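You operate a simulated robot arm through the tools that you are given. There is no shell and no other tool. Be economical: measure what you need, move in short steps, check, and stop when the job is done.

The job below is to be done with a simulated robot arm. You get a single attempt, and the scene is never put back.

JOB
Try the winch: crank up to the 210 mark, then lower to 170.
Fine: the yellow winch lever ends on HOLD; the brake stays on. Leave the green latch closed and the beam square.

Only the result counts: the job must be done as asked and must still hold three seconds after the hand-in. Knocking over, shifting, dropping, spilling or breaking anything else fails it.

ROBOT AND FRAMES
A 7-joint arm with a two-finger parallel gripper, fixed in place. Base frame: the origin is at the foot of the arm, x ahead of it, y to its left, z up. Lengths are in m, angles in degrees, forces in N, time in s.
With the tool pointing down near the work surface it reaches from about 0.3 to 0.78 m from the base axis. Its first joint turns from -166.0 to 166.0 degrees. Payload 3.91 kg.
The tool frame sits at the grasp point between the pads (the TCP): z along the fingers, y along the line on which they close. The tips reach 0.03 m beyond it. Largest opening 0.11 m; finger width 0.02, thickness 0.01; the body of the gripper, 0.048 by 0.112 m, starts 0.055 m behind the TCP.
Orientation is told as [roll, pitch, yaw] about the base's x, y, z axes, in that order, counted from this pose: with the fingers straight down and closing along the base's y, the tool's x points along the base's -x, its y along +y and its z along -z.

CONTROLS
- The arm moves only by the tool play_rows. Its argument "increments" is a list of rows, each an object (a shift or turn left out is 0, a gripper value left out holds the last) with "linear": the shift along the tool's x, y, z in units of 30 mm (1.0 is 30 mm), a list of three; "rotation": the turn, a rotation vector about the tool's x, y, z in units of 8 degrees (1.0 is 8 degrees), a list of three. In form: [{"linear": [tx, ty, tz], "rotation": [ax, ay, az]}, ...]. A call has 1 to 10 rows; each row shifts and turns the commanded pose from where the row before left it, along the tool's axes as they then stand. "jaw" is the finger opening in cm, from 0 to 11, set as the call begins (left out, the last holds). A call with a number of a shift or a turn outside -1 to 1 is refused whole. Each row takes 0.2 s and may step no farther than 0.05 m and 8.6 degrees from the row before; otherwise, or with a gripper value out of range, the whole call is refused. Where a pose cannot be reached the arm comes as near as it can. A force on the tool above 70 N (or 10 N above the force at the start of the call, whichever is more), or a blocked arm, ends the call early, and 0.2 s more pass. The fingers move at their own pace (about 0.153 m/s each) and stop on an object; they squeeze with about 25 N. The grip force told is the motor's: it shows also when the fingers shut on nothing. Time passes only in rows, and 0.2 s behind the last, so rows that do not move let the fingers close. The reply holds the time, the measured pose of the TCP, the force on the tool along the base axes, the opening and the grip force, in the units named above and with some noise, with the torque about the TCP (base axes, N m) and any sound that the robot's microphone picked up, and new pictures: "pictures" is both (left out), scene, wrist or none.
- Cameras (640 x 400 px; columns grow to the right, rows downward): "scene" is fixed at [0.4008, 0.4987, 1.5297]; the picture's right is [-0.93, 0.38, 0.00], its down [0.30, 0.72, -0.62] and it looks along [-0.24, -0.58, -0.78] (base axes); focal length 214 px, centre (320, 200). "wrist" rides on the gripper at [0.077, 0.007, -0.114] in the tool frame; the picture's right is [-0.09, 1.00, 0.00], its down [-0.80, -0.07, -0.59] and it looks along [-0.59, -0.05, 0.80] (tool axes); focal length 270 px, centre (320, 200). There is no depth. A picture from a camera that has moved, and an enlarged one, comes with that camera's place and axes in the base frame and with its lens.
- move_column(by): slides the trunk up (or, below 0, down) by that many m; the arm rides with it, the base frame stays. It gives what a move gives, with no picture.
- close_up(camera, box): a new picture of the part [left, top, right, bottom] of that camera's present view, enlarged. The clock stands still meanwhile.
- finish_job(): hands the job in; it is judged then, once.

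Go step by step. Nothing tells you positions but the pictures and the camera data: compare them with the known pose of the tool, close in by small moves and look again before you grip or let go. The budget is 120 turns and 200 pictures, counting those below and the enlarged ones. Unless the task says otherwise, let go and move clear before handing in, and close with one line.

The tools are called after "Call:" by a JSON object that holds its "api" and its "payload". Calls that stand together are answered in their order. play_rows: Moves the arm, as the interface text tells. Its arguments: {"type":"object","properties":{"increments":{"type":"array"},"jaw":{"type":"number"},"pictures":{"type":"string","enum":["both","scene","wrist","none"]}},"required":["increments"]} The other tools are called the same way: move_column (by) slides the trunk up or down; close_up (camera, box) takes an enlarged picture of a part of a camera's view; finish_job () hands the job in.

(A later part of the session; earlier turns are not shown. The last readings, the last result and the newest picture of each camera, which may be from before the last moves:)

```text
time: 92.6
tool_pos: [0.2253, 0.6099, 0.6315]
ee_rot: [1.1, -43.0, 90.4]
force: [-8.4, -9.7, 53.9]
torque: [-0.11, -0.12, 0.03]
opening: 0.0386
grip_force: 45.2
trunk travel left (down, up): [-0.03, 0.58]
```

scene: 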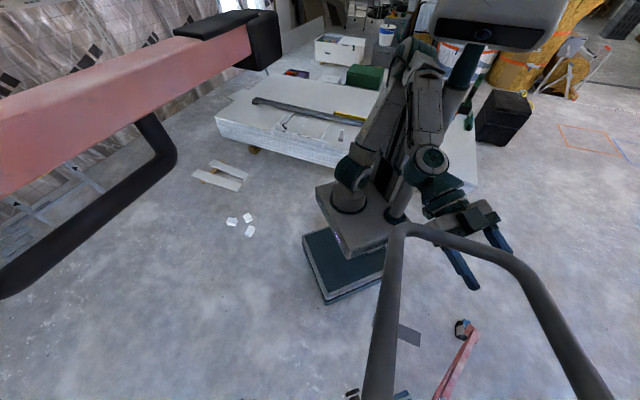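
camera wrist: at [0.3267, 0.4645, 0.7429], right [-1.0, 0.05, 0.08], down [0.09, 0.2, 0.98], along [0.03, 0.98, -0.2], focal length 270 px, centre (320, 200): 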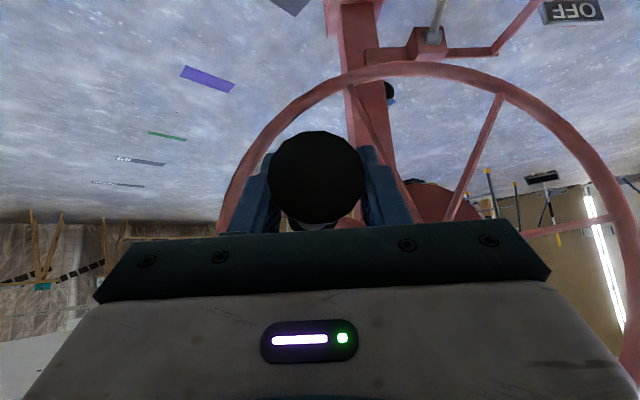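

Call:
{"api": "play_rows", "payload": {"increments": [{"linear": [-0.21, -0.974, -0.35]}, {"linear": [-0.259, -0.885, -0.393]}, {"linear": [-0.407, -0.739, -0.539]}, {"linear": [-0.53, -0.543, -0.652]}, {"linear": [-0.617, -0.314, -0.721]}], "pictures": "scene"}}

```text
time: 93.8
tool_pos: [0.3347, 0.6034, 0.7239]
ee_rot: [1.7, -41.7, 89.6]
force: [-3.1, -46.1, -9.8]
torque: [-0.64, 0.07, -2.27]
opening: 0.0362
grip_force: 45.3
trunk travel left (down, up): [-0.03, 0.58]
```

scene: 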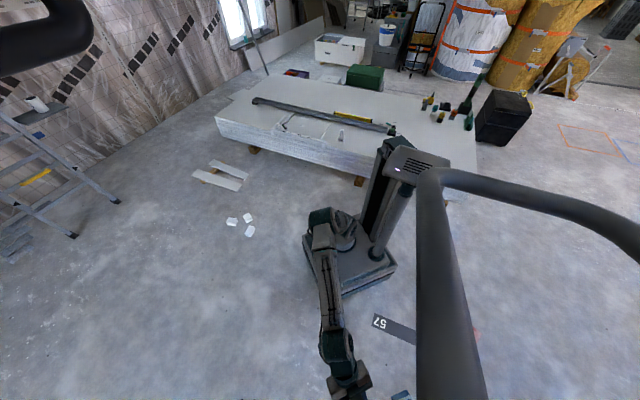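

One clean full turn; the cradle has risen to about the scene camera's height. I'll release and take another look at the mast.

Call:
{"api": "play_rows", "payload": {"increments": [{}, {}, {"linear": [0, 0, -1]}, {"linear": [0, 0, -1]}, {"linear": [0, 0, -1]}, {"linear": [0, 0, -1]}, {"rotation": [0, -1, 0]}, {"rotation": [0, -1, 0]}, {"rotation": [0, -1, 0]}, {"rotation": [0, -1, 0]}], "jaw": 7, "pictures": "none"}}

Call:
{"api": "move_column", "payload": {"by": 0.42}}

Call:
{"api": "play_rows", "payload": {"increments": [{}], "pictures": "wrist"}}

```text
time: 96.0
tool_pos: [0.3356, 0.5242, 0.8131]
ee_rot: [4.9, -74.1, 86.6]
force: [-0.1, 0.0, 0.8]
torque: [-0.01, -0.03, -0.08]
opening: 0.0702
grip_force: 0.0
trunk travel left (down, up): [-0.03, 0.58]
```

```text
refused: 0.42 is not a number from -0.4 to 0.4
```

```text
time: 96.4
tool_pos: [0.3344, 0.5237, 0.8133]
ee_rot: [4.7, -74.1, 86.7]
force: [0.3, 0.2, 0.1]
torque: [0.03, 0.04, 0.01]
opening: 0.0699
grip_force: 0.0
trunk travel left (down, up): [-0.03, 0.58]
camera wrist: at [0.3296, 0.3923, 0.7703], right [-0.99, 0.0, 0.11], down [0.1, -0.35, 0.93], along [0.04, 0.94, 0.35], focal length 270 px, centre (320, 200)
```

wrist: 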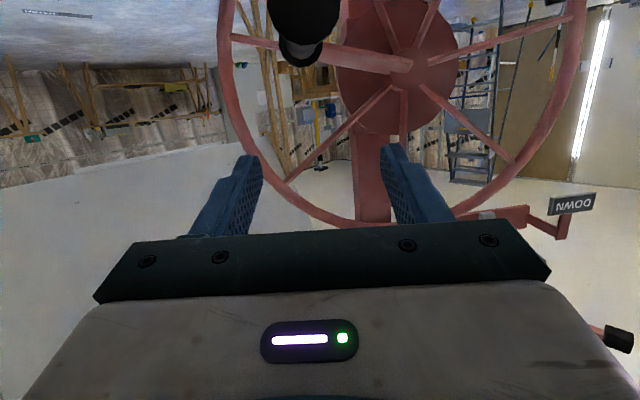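

Call:
{"api": "move_column", "payload": {"by": 0.4}}

Call:
{"api": "close_up", "payload": {"camera": "wrist", "box": [250, 20, 420, 240]}}

```text
time: 100.2
tool_pos: [0.335, 0.5242, 1.2127]
ee_rot: [4.7, -74.0, 86.8]
force: [0.1, 1.1, -0.1]
torque: [0.01, -0.01, 0.04]
opening: 0.0699
grip_force: 0.0
trunk travel left (down, up): [-0.43, 0.18]
```

```text
1.82 times, centred on (335, 130) of wrist
camera zoom: at [0.3296, 0.3925, 1.1703], right [-0.99, 0.0, 0.11], down [0.1, -0.35, 0.93], along [0.04, 0.94, 0.35], focal length 491 px, centre (293, 327)
```

zoom: 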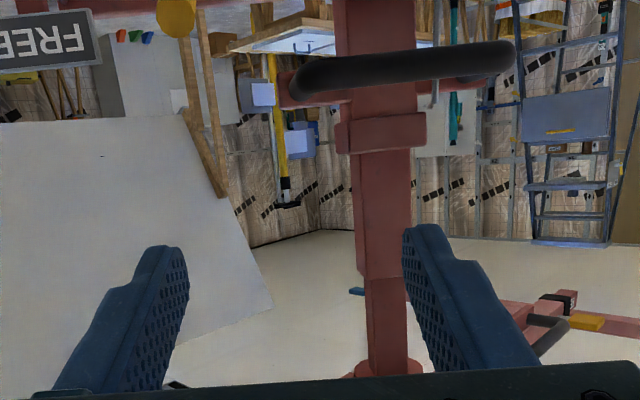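

Still no marker on the visible tubes. If marks are in cm of cradle height (now about 1.54 m), "170" should show up soon; I'll crank another 1–1.5 turns and look again.

Call:
{"api": "move_column", "payload": {"by": -0.4}}

Call:
{"api": "play_rows", "payload": {"increments": [{"rotation": [0, 1, 0]}, {"rotation": [0, 1, 0]}, {"rotation": [0, 1, 0]}, {"rotation": [0, 1, 0]}, {"linear": [0, 0, 1]}], "pictures": "wrist"}}

```text
time: 104.1
tool_pos: [0.3353, 0.5255, 0.8134]
ee_rot: [4.6, -74.0, 86.7]
force: [0.7, 0.2, -0.1]
torque: [0.0, 0.01, 0.04]
opening: 0.0702
grip_force: 0.1
trunk travel left (down, up): [-0.03, 0.58]
```

```text
time: 105.3
tool_pos: [0.3343, 0.5432, 0.7921]
ee_rot: [1.7, -41.9, 90.2]
force: [-0.4, 0.7, -0.6]
torque: [0.0, 0.03, -0.07]
opening: 0.07
grip_force: 0.1
trunk travel left (down, up): [-0.03, 0.58]
camera wrist: at [0.3299, 0.4082, 0.8261], right [-1.0, 0.04, 0.08], down [0.09, 0.2, 0.98], along [0.03, 0.98, -0.2], focal length 270 px, centre (320, 200)
```

wrist: 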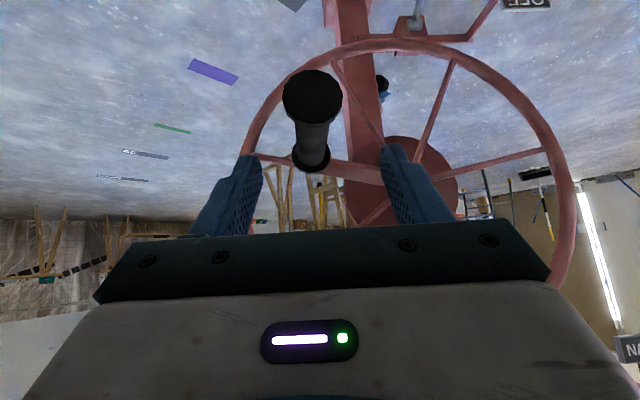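

Call:
{"api": "play_rows", "payload": {"increments": [{"linear": [0, 0, 1]}, {"linear": [0, 0, 1]}, {"linear": [0, 0, 0.95]}], "pictures": "none"}}

Call:
{"api": "play_rows", "payload": {"increments": [{}, {}], "jaw": 0, "pictures": "none"}}

```text
time: 106.1
tool_pos: [0.3322, 0.6016, 0.7243]
ee_rot: [1.7, -42.0, 90.1]
force: [0.2, -0.2, -0.2]
torque: [0.03, 0.0, 0.01]
opening: 0.07
grip_force: 0.0
trunk travel left (down, up): [-0.03, 0.58]
```

```text
time: 106.7
tool_pos: [0.3351, 0.6018, 0.7232]
ee_rot: [1.9, -42.1, 89.8]
force: [12.1, 12.8, 2.3]
torque: [-0.68, 0.04, -2.22]
opening: 0.0358
grip_force: 44.4
trunk travel left (down, up): [-0.03, 0.58]
```

Call:
{"api": "play_rows", "payload": {"increments": [{"linear": [-0.69, -0.09, -0.72]}, {"linear": [-0.671, 0.208, -0.712]}, {"linear": [-0.633, 0.448, -0.633]}, {"linear": [-0.553, 0.659, -0.514]}, {"linear": [-0.438, 0.828, -0.361]}, {"linear": [-0.295, 0.943, -0.185]}, {"linear": [-0.131, 0.997, 0.004]}, {"linear": [0.04, 0.985, 0.192]}], "pictures": "none"}}

Call:
{"api": "play_rows", "payload": {"increments": [{"linear": [0.208, 0.911, 0.367]}, {"linear": [0.365, 0.776, 0.52]}, {"linear": [0.496, 0.592, 0.638]}, {"linear": [0.595, 0.368, 0.715]}, {"linear": [0.656, 0.122, 0.745]}], "pictures": "none"}}

```text
time: 108.5
tool_pos: [0.1743, 0.6166, 0.8661]
ee_rot: [1.8, -42.7, 90.8]
force: [-22.0, -0.8, 34.8]
torque: [-0.87, 0.45, -1.52]
opening: 0.0367
grip_force: 45.2
trunk travel left (down, up): [-0.03, 0.58]
```

```text
time: 109.7
tool_pos: [0.101, 0.6236, 0.745]
ee_rot: [1.7, -41.5, 89.9]
force: [-10.9, 7.9, 5.1]
torque: [-1.69, 0.21, -1.87]
opening: 0.0354
grip_force: 44.7
trunk travel left (down, up): [-0.03, 0.58]
```

Very smooth now. Continuing.

Call:
{"api": "play_rows", "payload": {"increments": [{"linear": [0.674, -0.132, 0.726]}, {"linear": [0.648, -0.379, 0.661]}, {"linear": [0.581, -0.6, 0.553]}, {"linear": [0.475, -0.784, 0.408]}, {"linear": [0.339, -0.915, 0.238]}, {"linear": [0.181, -0.987, 0.053]}], "pictures": "none"}}

Call:
{"api": "play_rows", "payload": {"increments": [{"linear": [0.01, -0.995, -0.138]}, {"linear": [-0.16, -0.939, -0.318]}, {"linear": [-0.321, -0.821, -0.479]}, {"linear": [-0.46, -0.651, -0.607]}, {"linear": [-0.569, -0.438, -0.696]}, {"linear": [-0.642, -0.196, -0.741]}], "pictures": "scene"}}

```text
time: 111.1
tool_pos: [0.2101, 0.6137, 0.6367]
ee_rot: [1.5, -42.6, 90.3]
force: [-0.8, 12.5, 35.1]
torque: [-0.72, 0.08, -1.41]
opening: 0.0359
grip_force: 45.1
trunk travel left (down, up): [-0.03, 0.58]
```

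```text
time: 112.5
tool_pos: [0.3389, 0.6022, 0.7369]
ee_rot: [1.6, -41.9, 90.0]
force: [-23.6, -11.3, -4.8]
torque: [-0.82, 0.19, -2.0]
opening: 0.0354
grip_force: 44.8
trunk travel left (down, up): [-0.03, 0.58]
```

scene: 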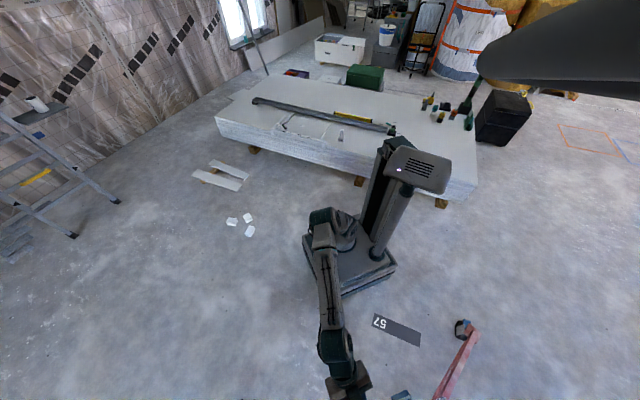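

About 3.2 turns total. Releasing to look at the mast again.

Call:
{"api": "play_rows", "payload": {"increments": [{}, {}, {"linear": [0, 0, -1]}, {"linear": [0, 0, -1]}, {"linear": [0, 0, -1]}, {"linear": [0, 0, -1]}, {"rotation": [0, -1, 0]}, {"rotation": [0, -1, 0]}, {"rotation": [0, -1, 0]}, {"rotation": [0, -1, 0]}], "jaw": 7, "pictures": "none"}}

Call:
{"api": "move_column", "payload": {"by": 0.4}}

Call:
{"api": "play_rows", "payload": {"increments": [{}], "pictures": "wrist"}}

```text
time: 114.7
tool_pos: [0.3377, 0.525, 0.8252]
ee_rot: [4.7, -74.2, 86.7]
force: [-0.7, 0.4, -0.2]
torque: [-0.02, -0.02, -0.06]
opening: 0.07
grip_force: 0.0
trunk travel left (down, up): [-0.03, 0.58]
```

```text
time: 118.5
tool_pos: [0.339, 0.524, 1.2239]
ee_rot: [4.7, -74.0, 86.9]
force: [0.2, 0.4, 0.2]
torque: [0.01, 0.01, -0.02]
opening: 0.0696
grip_force: 0.1
trunk travel left (down, up): [-0.43, 0.18]
```

```text
time: 118.9
tool_pos: [0.3385, 0.5251, 1.2244]
ee_rot: [4.7, -74.0, 86.8]
force: [0.1, -0.1, 0.7]
torque: [-0.03, -0.02, 0.0]
opening: 0.0698
grip_force: 0.1
trunk travel left (down, up): [-0.43, 0.18]
camera wrist: at [0.3332, 0.3926, 1.1829], right [-0.99, 0.0, 0.11], down [0.1, -0.35, 0.93], along [0.04, 0.94, 0.35], focal length 270 px, centre (320, 200)
```

wrist: 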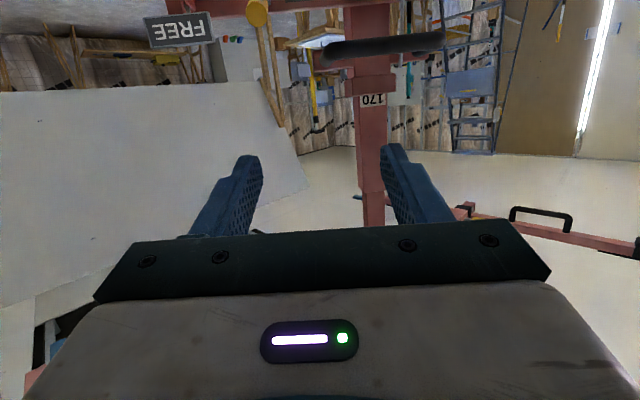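

The "170" sticker has just emerged above the collar. Zooming in.

Call:
{"api": "close_up", "payload": {"camera": "wrist", "box": [330, 50, 420, 140]}}

```text
4.44 times, centred on (375, 95) of wrist
camera zoom: at [0.3332, 0.3926, 1.1829], right [-0.99, 0.0, 0.11], down [0.1, -0.35, 0.93], along [0.04, 0.94, 0.35], focal length 1201 px, centre (76, 667)
```

zoom: 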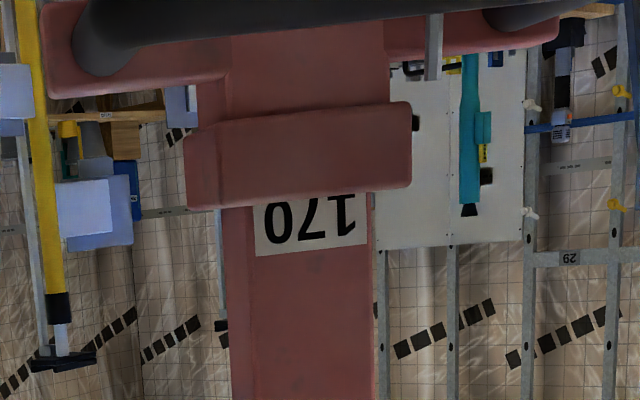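

"170" is almost exactly at the collar now, so "mark" means the sticker just clear of the collar. At about 0.11 m/turn, 210 should be about 3.6 turns further. Returning to the handle and re-gripping.

Call:
{"api": "move_column", "payload": {"by": -0.4}}

Call:
{"api": "play_rows", "payload": {"increments": [{"rotation": [0, 1, 0]}, {"rotation": [0, 1, 0]}, {"rotation": [0, 1, 0]}, {"rotation": [0, 1, 0]}, {"linear": [0, 0, 1]}, {"linear": [0, 0, 1]}, {"linear": [0, 0, 1]}, {"linear": [0, 0, 0.95]}], "pictures": "wrist"}}

Call:
{"api": "play_rows", "payload": {"increments": [{}, {}], "jaw": 0, "pictures": "none"}}

```text
time: 122.7
tool_pos: [0.3379, 0.5257, 0.825]
ee_rot: [4.8, -74.0, 86.8]
force: [0.7, 0.1, 0.1]
torque: [0.02, -0.02, -0.02]
opening: 0.0697
grip_force: 0.1
trunk travel left (down, up): [-0.03, 0.58]
```

```text
time: 124.5
tool_pos: [0.3352, 0.6053, 0.7393]
ee_rot: [1.7, -42.0, 90.1]
force: [-0.1, 0.4, -0.2]
torque: [-0.01, 0.0, -0.01]
opening: 0.0701
grip_force: 0.1
trunk travel left (down, up): [-0.03, 0.58]
camera wrist: at [0.3315, 0.4698, 0.7726], right [-1.0, 0.04, 0.08], down [0.09, 0.2, 0.98], along [0.03, 0.98, -0.2], focal length 270 px, centre (320, 200)
```

wrist: 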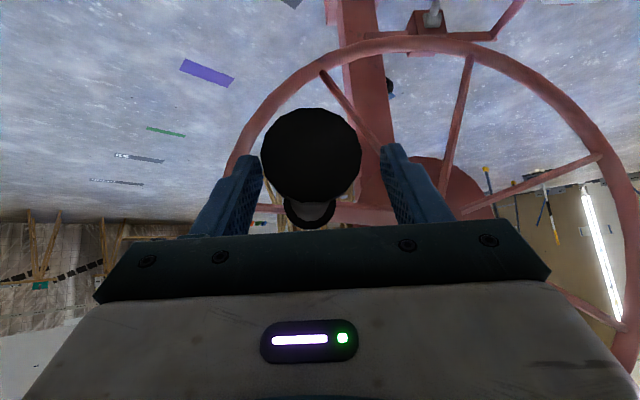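

```text
time: 125.1
tool_pos: [0.3388, 0.6046, 0.7374]
ee_rot: [1.7, -42.1, 89.7]
force: [21.8, 15.8, 2.4]
torque: [0.33, -0.17, -2.09]
opening: 0.0314
grip_force: 45.2
trunk travel left (down, up): [-0.03, 0.58]
```

The opening (31 mm) shows the handle sits toward the fingertips; I'll re-seat deeper.

Call:
{"api": "play_rows", "payload": {"increments": [{}, {"linear": [0, -0.1, 0.5]}, {}], "jaw": 6, "pictures": "none"}}

Call:
{"api": "play_rows", "payload": {"increments": [{}, {}], "jaw": 0, "pictures": "wrist"}}

```text
time: 125.9
tool_pos: [0.3379, 0.6143, 0.7278]
ee_rot: [1.8, -41.9, 90.1]
force: [0.8, -0.2, 0.1]
torque: [-0.01, -0.01, -0.02]
opening: 0.06
grip_force: 0.0
trunk travel left (down, up): [-0.03, 0.58]
```

```text
time: 126.5
tool_pos: [0.3407, 0.6141, 0.7277]
ee_rot: [1.8, -42.0, 89.9]
force: [6.3, 5.4, 0.8]
torque: [-0.05, 0.0, -1.72]
opening: 0.0318
grip_force: 44.8
trunk travel left (down, up): [-0.03, 0.58]
camera wrist: at [0.3356, 0.4798, 0.7607], right [-1.0, 0.05, 0.08], down [0.09, 0.2, 0.98], along [0.03, 0.98, -0.2], focal length 270 px, centre (320, 200)
```

wrist: 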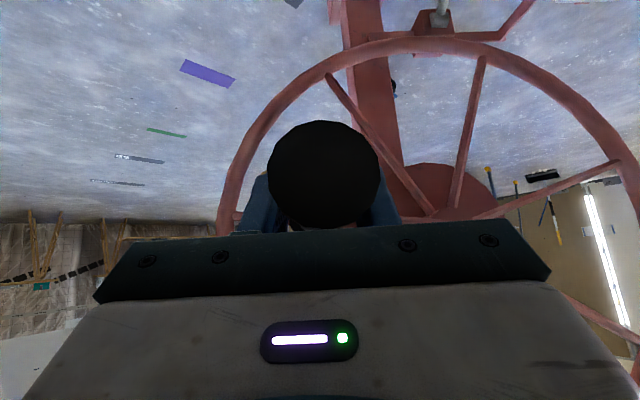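

Good: that's the grip body (32 mm) well seated. Cranking on: next half turn.

Call:
{"api": "play_rows", "payload": {"increments": [{"linear": [-0.674, 0.087, -0.733]}, {"linear": [-0.656, 0.335, -0.677]}, {"linear": [-0.596, 0.562, -0.576]}, {"linear": [-0.497, 0.754, -0.437]}, {"linear": [-0.366, 0.895, -0.271]}, {"linear": [-0.21, 0.979, -0.086]}, {"linear": [-0.042, 0.999, 0.103]}], "pictures": "none"}}

Call:
{"api": "play_rows", "payload": {"increments": [{"linear": [0.13, 0.954, 0.287]}, {"linear": [0.292, 0.847, 0.451]}, {"linear": [0.436, 0.686, 0.586]}, {"linear": [0.552, 0.479, 0.684]}, {"linear": [0.632, 0.242, 0.736]}, {"linear": [0.671, -0.012, 0.741]}], "pictures": "none"}}

```text
time: 127.5
tool_pos: [0.3012, 0.6167, 0.8324]
ee_rot: [0.6, -43.3, 89.7]
force: [26.8, 2.1, 13.9]
torque: [-0.1, 0.11, -1.79]
opening: 0.0324
grip_force: 45.1
trunk travel left (down, up): [-0.03, 0.58]
stopped in row 4: the force on the tool passed its limit at 72 N (the readings are from after the stop); the commanded pose is now the measured one
```

```text
time: 127.9
tool_pos: [0.2971, 0.6182, 0.8322]
ee_rot: [-0.7, -44.3, 89.3]
force: [28.9, 4.6, 12.7]
torque: [-1.1, 0.31, -1.97]
opening: 0.0354
grip_force: 45.2
trunk travel left (down, up): [-0.03, 0.58]
stopped in row 1: the force on the tool passed its limit at 86 N (the readings are from after the stop); the commanded pose is now the measured one
```

A radial mismatch from the new seating. Correcting outward and continuing from θ≈141°.

Call:
{"api": "play_rows", "payload": {"increments": [{"linear": [-0.46, 0.75, -0.39]}, {"linear": [-0.269, 0.956, -0.154]}, {"linear": [-0.104, 0.999, 0.034]}, {"linear": [0.068, 0.977, 0.222]}], "pictures": "none"}}

```text
time: 128.9
tool_pos: [0.1756, 0.6276, 0.853]
ee_rot: [-0.1, -43.6, 90.1]
force: [5.2, -0.8, 6.5]
torque: [-1.71, 0.13, -1.25]
opening: 0.0361
grip_force: 45.2
trunk travel left (down, up): [-0.03, 0.58]
```

Call:
{"api": "play_rows", "payload": {"increments": [{"linear": [0.235, 0.893, 0.394]}, {"linear": [0.387, 0.75, 0.541]}, {"linear": [0.513, 0.559, 0.652]}, {"linear": [0.608, 0.33, 0.723]}, {"linear": [0.662, 0.082, 0.745]}, {"linear": [0.673, -0.174, 0.719]}], "pictures": "none"}}

Call:
{"api": "play_rows", "payload": {"increments": [{"linear": [0.64, -0.416, 0.647]}, {"linear": [0.567, -0.632, 0.533]}, {"linear": [0.455, -0.808, 0.383]}, {"linear": [0.315, -0.93, 0.21]}, {"linear": [0.154, -0.993, 0.021]}], "pictures": "none"}}

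```text
time: 130.4
tool_pos: [0.1047, 0.6351, 0.7066]
ee_rot: [0.1, -43.1, 89.8]
force: [-2.6, -19.7, 11.1]
torque: [-1.15, 0.06, -2.19]
opening: 0.0352
grip_force: 45.2
trunk travel left (down, up): [-0.03, 0.58]
stopped in row 6: the force on the tool passed its limit at 88 N (the readings are from after the stop); the commanded pose is now the measured one
```

```text
time: 131.6
tool_pos: [0.2249, 0.6256, 0.6205]
ee_rot: [-0.1, -42.3, 89.2]
force: [-7.1, -34.6, -19.9]
torque: [0.78, -0.05, -2.17]
opening: 0.0334
grip_force: 45.1
trunk travel left (down, up): [-0.03, 0.58]
```

Call:
{"api": "play_rows", "payload": {"increments": [{"linear": [0.06, -0.991, -0.24]}, {"linear": [-0.186, -0.925, -0.345]}, {"linear": [-0.344, -0.798, -0.501]}, {"linear": [-0.479, -0.62, -0.624]}, {"linear": [-0.584, -0.4, -0.706]}, {"linear": [-0.65, -0.156, -0.744]}], "pictures": "none"}}

Call:
{"api": "play_rows", "payload": {"increments": [{"linear": [-0.674, 0.098, -0.732]}, {"linear": [-0.654, 0.347, -0.673]}, {"linear": [-0.592, 0.572, -0.57]}], "pictures": "none"}}

```text
time: 133.0
tool_pos: [0.3407, 0.6167, 0.7362]
ee_rot: [-0.5, -43.2, 89.6]
force: [31.3, 43.2, -10.3]
torque: [-0.47, 0.25, -1.36]
opening: 0.0311
grip_force: 45.3
trunk travel left (down, up): [-0.03, 0.58]
```

```text
time: 133.8
tool_pos: [0.2993, 0.6182, 0.8261]
ee_rot: [-0.6, -44.1, 90.4]
force: [33.2, 56.4, 23.7]
torque: [-1.42, 0.33, -0.7]
opening: 0.0356
grip_force: 45.6
trunk travel left (down, up): [-0.03, 0.58]
```

Call:
{"api": "play_rows", "payload": {"increments": [{"linear": [-0.656, 0.69, -0.305]}, {"linear": [-0.298, 0.94, -0.189]}, {"linear": [-0.135, 0.996, 0]}, {"linear": [0.035, 0.987, 0.187]}, {"linear": [0.204, 0.914, 0.363]}], "pictures": "none"}}

```text
time: 135.0
tool_pos: [0.1579, 0.6298, 0.8444]
ee_rot: [-0.2, -44.0, 90.5]
force: [-23.6, 4.9, 48.6]
torque: [-1.62, -0.27, -1.93]
opening: 0.0373
grip_force: 45.2
trunk travel left (down, up): [-0.03, 0.58]
```

Call:
{"api": "play_rows", "payload": {"increments": [{"linear": [0.25, 0.9, 0.395]}, {"linear": [0.473, 0.629, 0.619]}, {"linear": [0.58, 0.41, 0.704]}, {"linear": [0.648, 0.167, 0.743]}, {"linear": [0.674, -0.087, 0.733]}], "pictures": "none"}}

```text
time: 136.2
tool_pos: [0.1063, 0.6391, 0.7096]
ee_rot: [-0.3, -42.6, 90.2]
force: [-17.8, -28.4, -3.9]
torque: [-1.3, -0.26, -2.79]
opening: 0.0321
grip_force: 42.5
trunk travel left (down, up): [-0.03, 0.58]
```

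Call:
{"api": "play_rows", "payload": {"increments": [{"linear": [0.73, -0.27, 0.61]}, {"linear": [0.596, -0.564, 0.575]}, {"linear": [0.496, -0.755, 0.436]}, {"linear": [0.365, -0.896, 0.27]}, {"linear": [0.21, -0.979, 0.086]}], "pictures": "none"}}

```text
time: 137.4
tool_pos: [0.2191, 0.6294, 0.6216]
ee_rot: [-0.3, -43.2, 89.6]
force: [-5.1, 27.5, 5.2]
torque: [-0.26, -0.04, -2.47]
opening: 0.0311
grip_force: 45.1
trunk travel left (down, up): [-0.03, 0.58]
```

Call:
{"api": "play_rows", "payload": {"increments": [{"linear": [-0.09, -0.991, -0.1]}, {"linear": [-0.186, -0.925, -0.345]}, {"linear": [-0.344, -0.798, -0.501]}, {"linear": [-0.479, -0.67, -0.624]}, {"linear": [-0.584, -0.46, -0.706]}, {"linear": [-0.65, -0.156, -0.744]}], "pictures": "none"}}

```text
time: 138.8
tool_pos: [0.3404, 0.6181, 0.7327]
ee_rot: [-0.3, -43.2, 89.3]
force: [40.3, 28.8, -12.8]
torque: [0.51, 0.3, -1.62]
opening: 0.0309
grip_force: 45.5
trunk travel left (down, up): [-0.03, 0.58]
```

I've refit the circle for this seating: centre (0.221, 0.741), radius 0.1205. I'll now do a full turn in one go.

Call:
{"api": "play_rows", "payload": {"increments": [{"linear": [-0.747, -0.116, -0.668]}, {"linear": [-0.658, 0.299, -0.691]}, {"linear": [-0.603, 0.526, -0.602]}, {"linear": [-0.511, 0.718, -0.476]}, {"linear": [-0.388, 0.868, -0.32]}, {"linear": [-0.24, 0.964, -0.144]}, {"linear": [-0.078, 1.0, 0.039]}, {"linear": [0.09, 0.974, 0.222]}, {"linear": [0.252, 0.889, 0.391]}], "pictures": "none"}}

Call:
{"api": "play_rows", "payload": {"increments": [{"linear": [0.397, 0.749, 0.534]}, {"linear": [0.519, 0.562, 0.645]}, {"linear": [0.609, 0.34, 0.716]}, {"linear": [0.661, 0.099, 0.744]}, {"linear": [0.672, -0.15, 0.726]}, {"linear": [0.642, -0.389, 0.661]}, {"linear": [0.572, -0.605, 0.557]}, {"linear": [0.467, -0.782, 0.419]}], "pictures": "none"}}

Call:
{"api": "play_rows", "payload": {"increments": [{"linear": [0.333, -0.911, 0.254]}, {"linear": [0.179, -0.985, 0.074]}, {"linear": [0.014, -0.997, -0.11]}, {"linear": [-0.152, -0.948, -0.288]}, {"linear": [-0.31, -0.841, -0.449]}, {"linear": [-0.447, -0.682, -0.58]}, {"linear": [-0.558, -0.48, -0.678]}, {"linear": [-0.633, -0.249, -0.733]}], "pictures": "none"}}

```text
time: 140.8
tool_pos: [0.147, 0.6346, 0.8353]
ee_rot: [0.0, -42.6, 89.7]
force: [11.5, 9.4, -3.9]
torque: [-1.79, 0.25, -1.66]
opening: 0.032
grip_force: 44.5
trunk travel left (down, up): [-0.03, 0.58]
```

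```text
time: 142.6
tool_pos: [0.1544, 0.6335, 0.638]
ee_rot: [-0.1, -42.8, 89.9]
force: [2.6, -49.4, 23.2]
torque: [-1.17, 0.12, -2.43]
opening: 0.0342
grip_force: 45.0
trunk travel left (down, up): [-0.03, 0.58]
```

```text
time: 144.4
tool_pos: [0.3403, 0.6193, 0.7252]
ee_rot: [-0.4, -43.2, 89.7]
force: [8.6, 9.4, -10.6]
torque: [1.23, -0.04, -1.54]
opening: 0.0308
grip_force: 45.0
trunk travel left (down, up): [-0.03, 0.58]
```

A full turn with low forces (about 6.2 turns total). Peeking at the mast now.

Call:
{"api": "play_rows", "payload": {"increments": [{}, {}, {"linear": [0, 0, -1]}, {"linear": [0, 0, -1]}, {"linear": [0, 0, -1]}, {"linear": [0, 0, -1]}, {"rotation": [0, -1, 0]}, {"rotation": [0, -1, 0]}, {"rotation": [0, -1, 0]}, {"rotation": [0, -1, 0]}], "jaw": 7, "pictures": "none"}}

Call:
{"api": "move_column", "payload": {"by": 0.4}}

Call:
{"api": "close_up", "payload": {"camera": "wrist", "box": [300, 0, 460, 200]}}

```text
time: 146.6
tool_pos: [0.3365, 0.5384, 0.8133]
ee_rot: [-0.8, -75.1, 90.4]
force: [-0.7, 1.0, -1.0]
torque: [-0.01, 0.0, -0.05]
opening: 0.0698
grip_force: 0.0
trunk travel left (down, up): [-0.03, 0.58]
```

```text
time: 150.4
tool_pos: [0.336, 0.5387, 1.2124]
ee_rot: [-0.6, -75.0, 90.3]
force: [0.2, 0.0, -0.6]
torque: [0.03, 0.01, 0.01]
opening: 0.07
grip_force: 0.1
trunk travel left (down, up): [-0.43, 0.18]
```

```text
2.00 times, centred on (380, 100) of wrist
camera zoom: at [0.3285, 0.4068, 1.1683], right [-1.0, 0.03, 0.08], down [0.07, -0.37, 0.93], along [0.06, 0.93, 0.36], focal length 541 px, centre (200, 400)
```

zoom: 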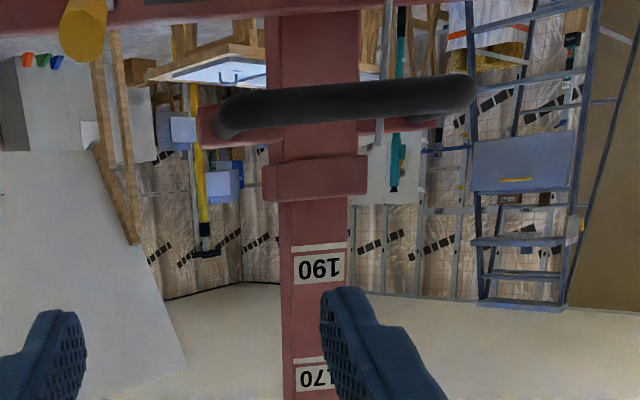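

Now it's readable: each number has a tick line below it. The collar reads about 197.6, 20 units = 0.0825 m on the tube, i.e. about 10 units per turn. I need about 1.25 more turns to 210. Re-gripping.

Call:
{"api": "move_column", "payload": {"by": -0.4}}

Call:
{"api": "play_rows", "payload": {"increments": [{"rotation": [0, 1, 0]}, {"rotation": [0, 1, 0]}, {"rotation": [0, 1, 0]}, {"rotation": [0, 1, 0]}, {"linear": [0, 0, 1]}, {"linear": [0, 0, 1]}, {"linear": [0, 0, 1]}, {"linear": [0, 0, 1]}], "pictures": "wrist"}}

Call:
{"api": "play_rows", "payload": {"increments": [{}, {}], "jaw": 0, "pictures": "none"}}

```text
time: 154.2
tool_pos: [0.3369, 0.5372, 0.8128]
ee_rot: [-0.7, -75.1, 90.4]
force: [1.5, 0.0, -0.3]
torque: [-0.02, -0.03, 0.01]
opening: 0.07
grip_force: 0.0
trunk travel left (down, up): [-0.03, 0.58]
```

```text
time: 156.0
tool_pos: [0.336, 0.6207, 0.726]
ee_rot: [-0.2, -42.9, 89.9]
force: [-1.3, -0.1, 0.2]
torque: [-0.01, 0.03, 0.0]
opening: 0.0699
grip_force: 0.0
trunk travel left (down, up): [-0.03, 0.58]
camera wrist: at [0.3285, 0.4853, 0.7576], right [-1.0, 0.07, 0.06], down [0.07, 0.18, 0.98], along [0.06, 0.98, -0.18], focal length 270 px, centre (320, 200)
```

wrist: 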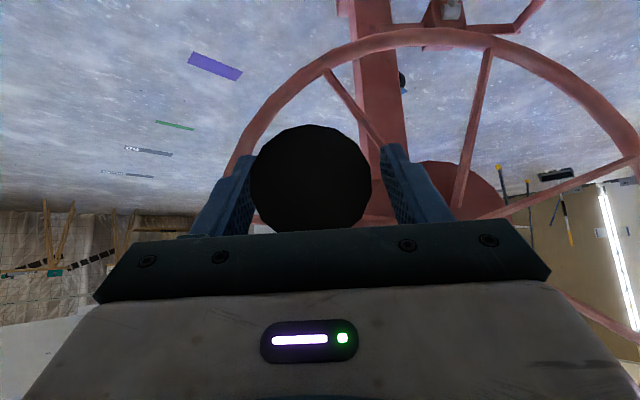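

```text
time: 156.6
tool_pos: [0.3408, 0.6202, 0.7261]
ee_rot: [-0.2, -43.2, 89.5]
force: [17.4, 13.6, 2.0]
torque: [0.14, 0.07, -1.71]
opening: 0.0309
grip_force: 44.2
trunk travel left (down, up): [-0.03, 0.58]
```

Call:
{"api": "play_rows", "payload": {"increments": [{"linear": [-0.18, -0.09, -0.125]}, {"linear": [-0.672, 0.054, -0.738]}, {"linear": [-0.658, 0.299, -0.691]}, {"linear": [-0.603, 0.526, -0.602]}, {"linear": [-0.511, 0.718, -0.476]}, {"linear": [-0.388, 0.868, -0.32]}, {"linear": [-0.24, 0.964, -0.144]}, {"linear": [-0.078, 1.0, 0.039]}, {"linear": [0.09, 0.974, 0.222]}, {"linear": [0.252, 0.889, 0.391]}], "pictures": "none"}}

Call:
{"api": "play_rows", "payload": {"increments": [{"linear": [0.397, 0.749, 0.534]}, {"linear": [0.519, 0.562, 0.645]}, {"linear": [0.609, 0.34, 0.716]}, {"linear": [0.661, 0.099, 0.744]}, {"linear": [0.672, -0.15, 0.726]}, {"linear": [0.642, -0.389, 0.661]}, {"linear": [0.572, -0.605, 0.557]}, {"linear": [0.467, -0.782, 0.419]}], "pictures": "none"}}

Call:
{"api": "play_rows", "payload": {"increments": [{"linear": [0.333, -0.911, 0.254]}, {"linear": [0.179, -0.985, 0.074]}, {"linear": [0.014, -0.997, -0.11]}, {"linear": [-0.152, -0.948, -0.288]}, {"linear": [-0.31, -0.841, -0.449]}, {"linear": [-0.447, -0.682, -0.58]}, {"linear": [-0.558, -0.48, -0.678]}, {"linear": [-0.633, -0.249, -0.733]}], "pictures": "none"}}

```text
time: 158.8
tool_pos: [0.1485, 0.6371, 0.8358]
ee_rot: [-0.1, -42.7, 90.1]
force: [6.0, -1.6, 4.5]
torque: [-1.39, 0.14, -0.9]
opening: 0.0314
grip_force: 45.6
trunk travel left (down, up): [-0.03, 0.58]
```

```text
time: 160.6
tool_pos: [0.156, 0.637, 0.6416]
ee_rot: [-0.2, -43.6, 89.9]
force: [14.6, -27.7, 25.8]
torque: [-0.02, -0.05, -1.48]
opening: 0.0312
grip_force: 45.2
trunk travel left (down, up): [-0.03, 0.58]
```

```text
time: 162.4
tool_pos: [0.3411, 0.6209, 0.7254]
ee_rot: [-0.3, -43.1, 89.6]
force: [-7.3, -11.0, -10.0]
torque: [1.45, -0.16, -1.69]
opening: 0.0311
grip_force: 45.1
trunk travel left (down, up): [-0.03, 0.58]
```

Now the last quarter turn up to about 210, then release and peek.

Call:
{"api": "play_rows", "payload": {"increments": [{"linear": [-0.155, -0.02, -0.17]}, {"linear": [-0.672, 0.054, -0.738]}, {"linear": [-0.658, 0.299, -0.691]}, {"linear": [-0.603, 0.526, -0.602]}, {"linear": [-0.511, 0.718, -0.476]}, {"linear": [-0.388, 0.868, -0.32]}, {"linear": [-0.24, 0.964, -0.144]}, {}], "pictures": "none"}}

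Call:
{"api": "play_rows", "payload": {"increments": [{}, {}, {"linear": [0, 0, -1]}, {"linear": [0, 0, -1]}, {"linear": [0, 0, -1]}, {"linear": [0, 0, -1]}, {"rotation": [0, -1, 0]}, {"rotation": [0, -1, 0]}, {"rotation": [0, -1, 0]}, {"rotation": [0, -1, 0]}], "jaw": 7, "pictures": "none"}}

Call:
{"api": "move_column", "payload": {"by": 0.28}}

Call:
{"api": "close_up", "payload": {"camera": "wrist", "box": [240, 0, 400, 200]}}

```text
time: 164.2
tool_pos: [0.2285, 0.6309, 0.8614]
ee_rot: [0.0, -43.3, 90.4]
force: [-6.9, 32.0, 13.6]
torque: [-0.42, -0.04, -0.94]
opening: 0.0312
grip_force: 45.0
trunk travel left (down, up): [-0.03, 0.58]
```

```text
time: 166.4
tool_pos: [0.2368, 0.5465, 0.9468]
ee_rot: [-0.9, -75.1, 90.5]
force: [0.1, -0.1, 0.7]
torque: [0.0, 0.01, -0.02]
opening: 0.0698
grip_force: 0.0
trunk travel left (down, up): [-0.03, 0.58]
```

```text
time: 169.3
tool_pos: [0.2354, 0.5468, 1.2269]
ee_rot: [-0.6, -75.2, 90.3]
force: [-0.1, -0.8, -0.7]
torque: [0.0, 0.02, 0.03]
opening: 0.07
grip_force: 0.0
trunk travel left (down, up): [-0.31, 0.3]
```

```text
2.00 times, centred on (320, 100) of wrist
camera zoom: at [0.2281, 0.4154, 1.1816], right [-1.0, 0.03, 0.08], down [0.07, -0.37, 0.93], along [0.06, 0.93, 0.36], focal length 541 px, centre (320, 400)
```

zoom: 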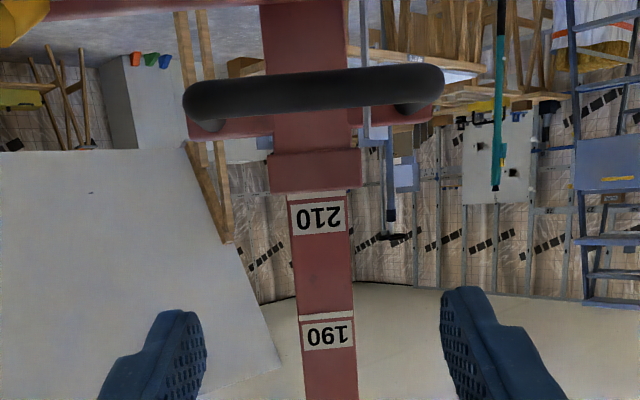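

Call:
{"api": "close_up", "payload": {"camera": "wrist", "box": [290, 70, 350, 125]}}

```text
7.27 times, centred on (320, 98) of wrist
camera zoom: at [0.2281, 0.4154, 1.1816], right [-1.0, 0.03, 0.08], down [0.07, -0.37, 0.93], along [0.06, 0.93, 0.36], focal length 1966 px, centre (320, 946)
```

zoom: 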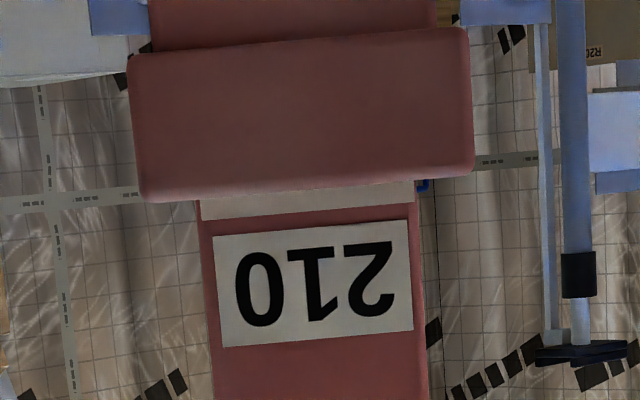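

The tick of 210 is exactly at the collar edge: the up-leg is done. Re-gripping, then starting to lower (reverse direction, 4 turns).

Call:
{"api": "move_column", "payload": {"by": -0.28}}

Call:
{"api": "play_rows", "payload": {"increments": [{"rotation": [0, 1, 0]}, {"rotation": [0, 1, 0]}, {"rotation": [0, 1, 0]}, {"rotation": [0, 1, 0]}, {"linear": [0, 0.05, 1]}, {"linear": [0, 0.05, 1]}, {"linear": [0, 0.05, 1]}, {"linear": [0, 0.05, 1]}], "pictures": "wrist"}}

Call:
{"api": "play_rows", "payload": {"increments": [{}, {}], "jaw": 0, "pictures": "none"}}

```text
time: 172.1
tool_pos: [0.2364, 0.546, 0.9466]
ee_rot: [-0.6, -75.2, 90.4]
force: [0.6, 0.4, -0.3]
torque: [-0.02, -0.02, 0.0]
opening: 0.07
grip_force: 0.1
trunk travel left (down, up): [-0.03, 0.58]
```

```text
time: 173.9
tool_pos: [0.2294, 0.6275, 0.8596]
ee_rot: [-0.3, -43.0, 89.9]
force: [-0.3, -0.4, 0.5]
torque: [0.01, -0.04, 0.01]
opening: 0.0699
grip_force: 0.0
trunk travel left (down, up): [-0.03, 0.58]
camera wrist: at [0.2217, 0.4929, 0.8907], right [-1.0, 0.07, 0.06], down [0.07, 0.18, 0.98], along [0.06, 0.98, -0.18], focal length 270 px, centre (320, 200)
```

wrist: 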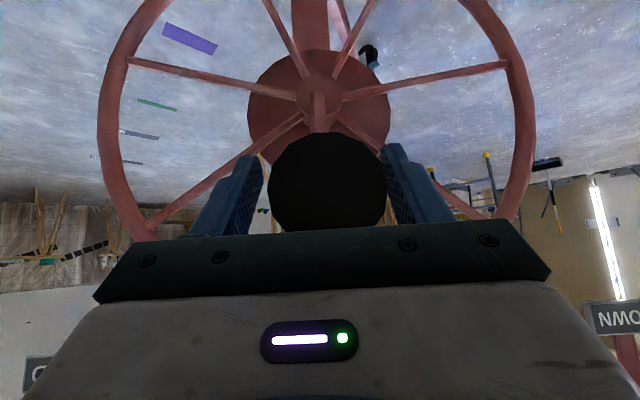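

```text
time: 174.5
tool_pos: [0.228, 0.6273, 0.8619]
ee_rot: [-0.2, -43.1, 90.0]
force: [-10.1, 7.3, 8.2]
torque: [-1.58, 0.01, -2.17]
opening: 0.0315
grip_force: 44.7
trunk travel left (down, up): [-0.03, 0.58]
```

Call:
{"api": "play_rows", "payload": {"increments": [{"linear": [0.186, -0.983, 0.083]}, {"linear": [0.34, -0.906, 0.263]}, {"linear": [0.473, -0.774, 0.427]}, {"linear": [0.576, -0.595, 0.564]}, {"linear": [0.644, -0.378, 0.666]}, {"linear": [0.673, -0.137, 0.727]}, {"linear": [0.659, 0.112, 0.744]}], "pictures": "none"}}

```text
time: 174.9
tool_pos: [0.2279, 0.6292, 0.8604]
ee_rot: [1.2, -43.8, 91.4]
force: [-47.7, 17.1, 9.6]
torque: [-1.22, -0.33, -1.97]
opening: 0.0326
grip_force: 44.9
trunk travel left (down, up): [-0.03, 0.58]
stopped in row 2: the force on the tool passed its limit at 82 N (the readings are from after the stop); the commanded pose is now the measured one
```

Reversing is blocked by the ratchet, so the grey WINCH lever must go toward DOWN for lowering. I'll release and go look at that lever up close.

Call:
{"api": "play_rows", "payload": {"increments": [{}, {}, {"linear": [0, 0, -1]}, {"linear": [0, 0, -1]}, {"linear": [0, 0, -1]}, {"linear": [0, 0, -1]}, {"rotation": [0, -1, 0]}, {"rotation": [0, -1, 0]}, {"rotation": [0, -1, 0]}, {"rotation": [0, -1, 0]}], "jaw": 7, "pictures": "none"}}

Call:
{"api": "play_rows", "payload": {"increments": [{"linear": [0, 1, -0.2]}, {"linear": [0, 1, -0.2]}, {"linear": [0, 1, 0]}, {"linear": [0, 1, 0]}, {"linear": [0, 1, 0]}], "pictures": "wrist"}}

```text
time: 177.2
tool_pos: [0.2475, 0.5431, 0.944]
ee_rot: [2.0, -75.5, 89.1]
force: [-0.3, -0.4, 0.3]
torque: [0.0, 0.0, 0.0]
opening: 0.0702
grip_force: 0.1
trunk travel left (down, up): [-0.03, 0.58]
```

```text
time: 178.6
tool_pos: [0.1328, 0.5295, 0.9341]
ee_rot: [10.0, -73.8, 78.7]
force: [0.4, -0.5, -0.5]
torque: [-0.02, 0.02, 0.01]
opening: 0.0698
grip_force: 0.1
trunk travel left (down, up): [-0.03, 0.58]
stopped in row 5: the arm was blocked; the commanded pose is now the measured one
camera wrist: at [0.1204, 0.3982, 0.8915], right [-0.99, 0.05, 0.13], down [0.11, -0.35, 0.93], along [0.09, 0.93, 0.35], focal length 270 px, centre (320, 200)
```

wrist: 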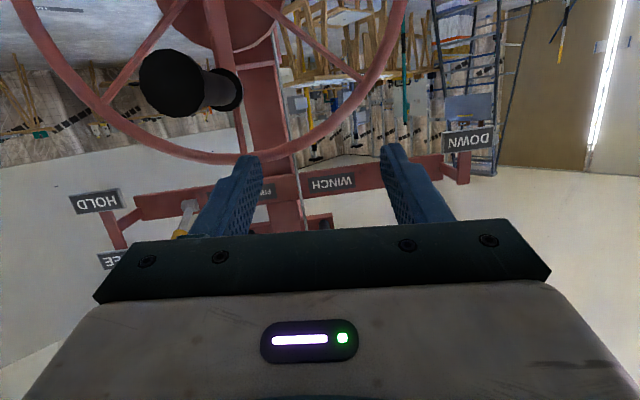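

Call:
{"api": "move_column", "payload": {"by": 0.13}}

Call:
{"api": "close_up", "payload": {"camera": "wrist", "box": [230, 0, 560, 240]}}

```text
time: 180.1
tool_pos: [0.1316, 0.5299, 1.064]
ee_rot: [9.9, -73.8, 79.1]
force: [0.7, 0.8, -0.2]
torque: [0.03, -0.03, 0.01]
opening: 0.0696
grip_force: 0.0
trunk travel left (down, up): [-0.16, 0.45]
```

```text
1.67 times, centred on (395, 120) of wrist
camera zoom: at [0.1191, 0.3984, 1.0218], right [-0.99, 0.05, 0.13], down [0.11, -0.35, 0.93], along [0.09, 0.93, 0.35], focal length 450 px, centre (195, 333)
```

zoom: 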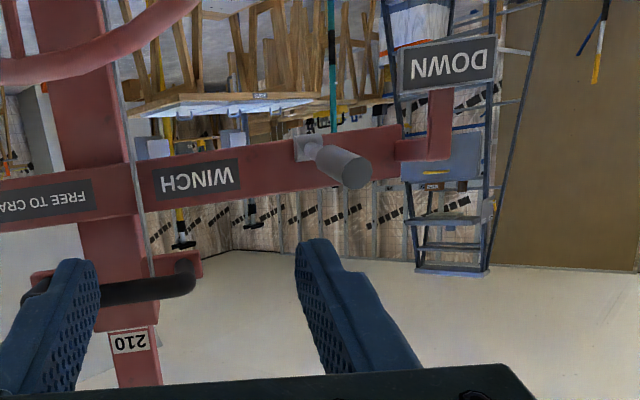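

The grey lever sticks out toward me; I need its tilt. One more view from higher up for parallax.

Call:
{"api": "move_column", "payload": {"by": 0.16}}

Call:
{"api": "close_up", "payload": {"camera": "wrist", "box": [280, 0, 520, 180]}}

```text
time: 182.0
tool_pos: [0.1314, 0.5302, 1.2233]
ee_rot: [9.7, -73.8, 79.2]
force: [0.4, -0.5, -0.9]
torque: [0.0, 0.04, 0.0]
opening: 0.07
grip_force: 0.0
trunk travel left (down, up): [-0.32, 0.29]
```

```text
2.22 times, centred on (400, 90) of wrist
camera zoom: at [0.1189, 0.3985, 1.1818], right [-0.99, 0.05, 0.13], down [0.11, -0.35, 0.93], along [0.09, 0.93, 0.35], focal length 601 px, centre (142, 444)
```

zoom: 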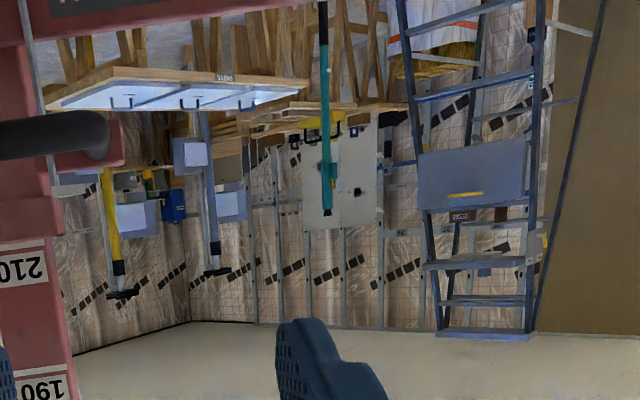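

Call:
{"api": "play_rows", "payload": {"increments": [{"rotation": [0, 1, 0]}, {"rotation": [0, 1, 0]}, {"rotation": [0, 1, 0]}], "pictures": "none"}}

Call:
{"api": "close_up", "payload": {"camera": "wrist", "box": [240, 0, 560, 220]}}

```text
time: 182.8
tool_pos: [0.1297, 0.5303, 1.2263]
ee_rot: [4.0, -50.2, 85.7]
force: [-0.2, -0.4, 0.3]
torque: [-0.01, -0.04, 0.0]
opening: 0.0697
grip_force: 0.1
trunk travel left (down, up): [-0.32, 0.29]
```

```text
1.82 times, centred on (400, 110) of wrist
camera zoom: at [0.1197, 0.3926, 1.2407], right [-0.99, 0.08, 0.11], down [0.12, 0.05, 0.99], along [0.07, 1.0, -0.06], focal length 491 px, centre (174, 364)
```

zoom: 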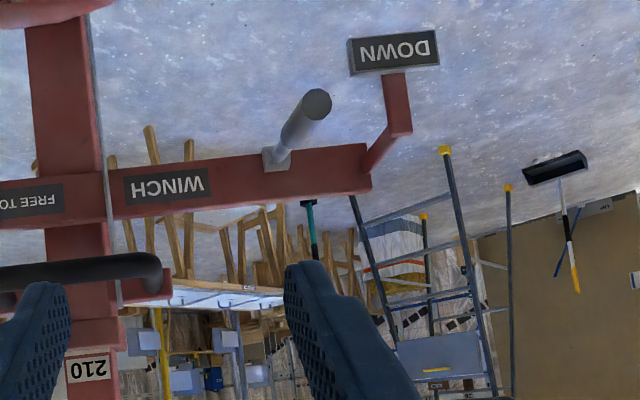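

Now it's clear: levers swing up/down, and the plates mark the heights. The grey lever's tip is at (0.02, 0.754, 1.04) and DOWN is lower (about 0.97), so it gets pushed down. I'll hover closed fingertips over its knob.

Call:
{"api": "play_rows", "payload": {"increments": [{"linear": [-0.13, 0.41, 0.94]}, {"linear": [-0.13, 0.41, 0.94]}, {"linear": [-0.13, 0.41, 0.94]}, {"linear": [-0.13, 0.41, 0.94]}, {"linear": [-0.13, 0.41, 0.94]}, {"linear": [-0.13, 0.41, 0.94]}, {"linear": [-0.13, 0.41, 0.94]}, {"linear": [-0.13, 0.41, 0.94]}], "jaw": 0, "pictures": "wrist"}}

```text
time: 184.6
tool_pos: [0.0316, 0.7267, 1.109]
ee_rot: [3.9, -50.1, 85.5]
force: [-0.7, 0.2, -0.5]
torque: [0.0, 0.01, 0.05]
opening: 0.0
grip_force: 25.0
trunk travel left (down, up): [-0.32, 0.29]
camera wrist: at [0.0222, 0.5891, 1.1235], right [-0.99, 0.08, 0.11], down [0.12, 0.05, 0.99], along [0.07, 1.0, -0.06], focal length 270 px, centre (320, 200)
```

wrist: 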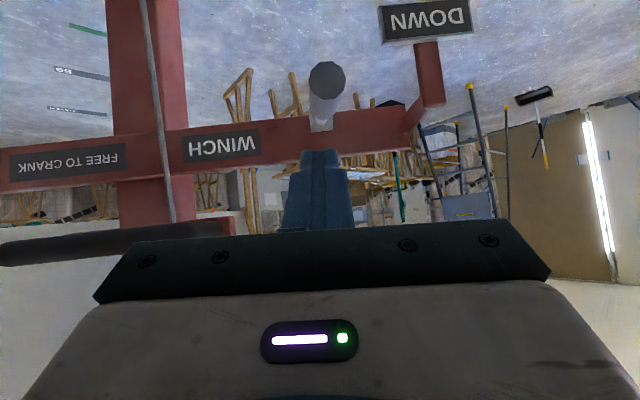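

Call:
{"api": "play_rows", "payload": {"increments": [{"linear": [-0.64, 0.33, 0.77]}, {"linear": [0.767, 0, 0.632]}, {"linear": [0.5, 0, 0.42]}, {"linear": [0.5, 0, 0.42]}], "pictures": "wrist"}}

```text
time: 185.6
tool_pos: [0.018, 0.7561, 1.0407]
ee_rot: [4.1, -50.1, 85.5]
force: [0.7, -0.6, 3.7]
torque: [0.02, 0.0, 0.02]
opening: 0.0001
grip_force: 25.3
trunk travel left (down, up): [-0.32, 0.29]
camera wrist: at [0.0082, 0.6179, 1.0552], right [-0.99, 0.08, 0.11], down [0.12, 0.05, 0.99], along [0.07, 1.0, -0.06], focal length 270 px, centre (320, 200)
```

wrist: 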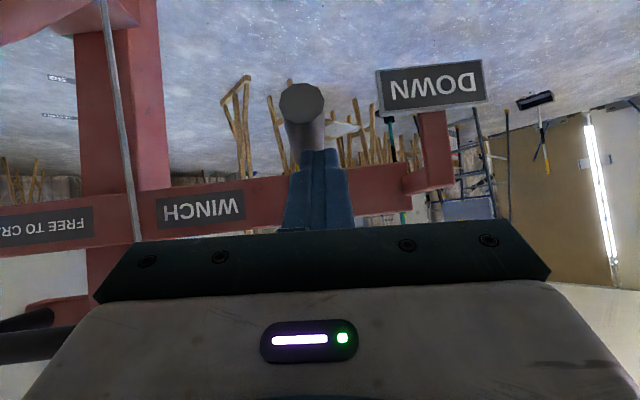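

The lever is yielding easily (4 N). A bit further down, then lift off and see whether it stays.

Call:
{"api": "play_rows", "payload": {"increments": [{"linear": [0.5, 0, 0.42]}, {"linear": [0.5, 0, 0.42]}, {"linear": [-0.8, 0, -0.66]}, {"linear": [-0.8, 0, -0.66]}], "pictures": "wrist"}}

```text
time: 186.6
tool_pos: [0.0222, 0.7584, 1.0634]
ee_rot: [4.1, -50.1, 85.5]
force: [-1.7, -0.3, 2.7]
torque: [0.04, 0.07, -0.02]
opening: 0.0
grip_force: 25.4
trunk travel left (down, up): [-0.32, 0.29]
camera wrist: at [0.0118, 0.6194, 1.0779], right [-0.99, 0.08, 0.11], down [0.12, 0.05, 0.99], along [0.07, 1.0, -0.06], focal length 270 px, centre (320, 200)
```

wrist: 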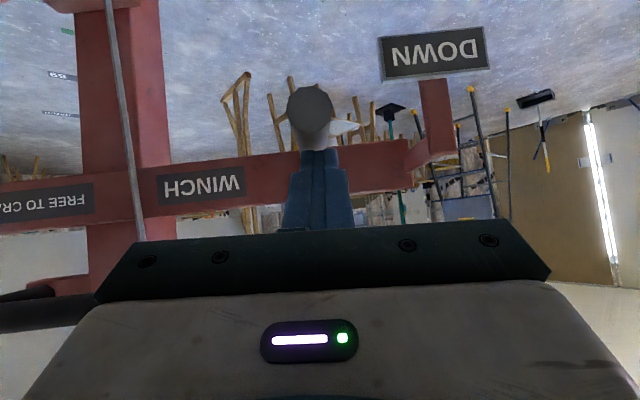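

The lever is spring-returned: it seems to be a "hold to lower" lever. I'll press it for under a second, let go, back off and read the mast scale.

Call:
{"api": "play_rows", "payload": {"increments": [{"linear": [0.68, 0, 0.56]}, {"linear": [0.68, 0, 0.56]}, {}, {}, {"linear": [-0.81, 0, -0.67]}, {"linear": [-0.81, 0, -0.67]}, {"linear": [-0.81, 0, -0.67]}, {"linear": [0.64, -0.33, -0.77]}, {"linear": [0.13, -0.41, -0.94]}], "pictures": "none"}}

Call:
{"api": "play_rows", "payload": {"increments": [{"linear": [0.13, -0.41, -0.94]}, {"linear": [0.13, -0.41, -0.94]}, {"linear": [0.13, -0.41, -0.94]}, {"linear": [0.13, -0.41, -0.94]}, {"linear": [0.13, -0.41, -0.94]}, {"rotation": [0, -1, 0]}, {"rotation": [0, -1, 0]}, {"rotation": [0, -1, 0]}], "pictures": "wrist"}}

Call:
{"api": "close_up", "payload": {"camera": "wrist", "box": [230, 40, 400, 230]}}

```text
time: 188.6
tool_pos: [0.0463, 0.7003, 1.1217]
ee_rot: [4.0, -50.1, 85.6]
force: [-0.1, -0.3, 1.4]
torque: [-0.02, -0.02, -0.03]
opening: 0.0001
grip_force: 25.4
trunk travel left (down, up): [-0.32, 0.29]
```

```text
time: 190.4
tool_pos: [0.1066, 0.5782, 1.1927]
ee_rot: [9.4, -74.2, 79.5]
force: [0.0, -0.1, -1.0]
torque: [-0.02, -0.01, -0.03]
opening: 0.0
grip_force: 24.9
trunk travel left (down, up): [-0.32, 0.29]
camera wrist: at [0.0936, 0.4466, 1.1497], right [-0.99, 0.05, 0.13], down [0.1, -0.36, 0.93], along [0.09, 0.93, 0.35], focal length 270 px, centre (320, 200)
```

wrist: 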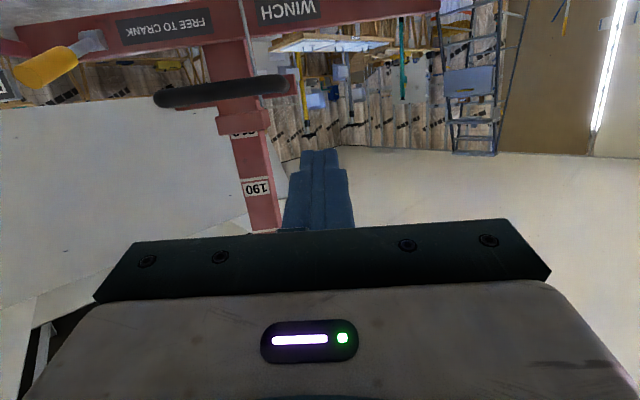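

```text
2.11 times, centred on (315, 135) of wrist
camera zoom: at [0.0936, 0.4466, 1.1497], right [-0.99, 0.05, 0.13], down [0.1, -0.36, 0.93], along [0.09, 0.93, 0.35], focal length 569 px, centre (330, 337)
```

zoom: 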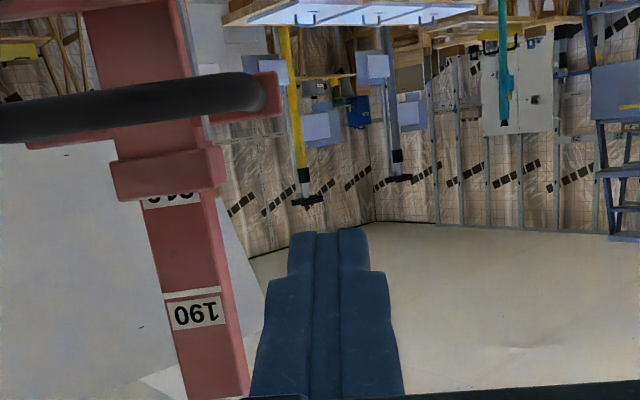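

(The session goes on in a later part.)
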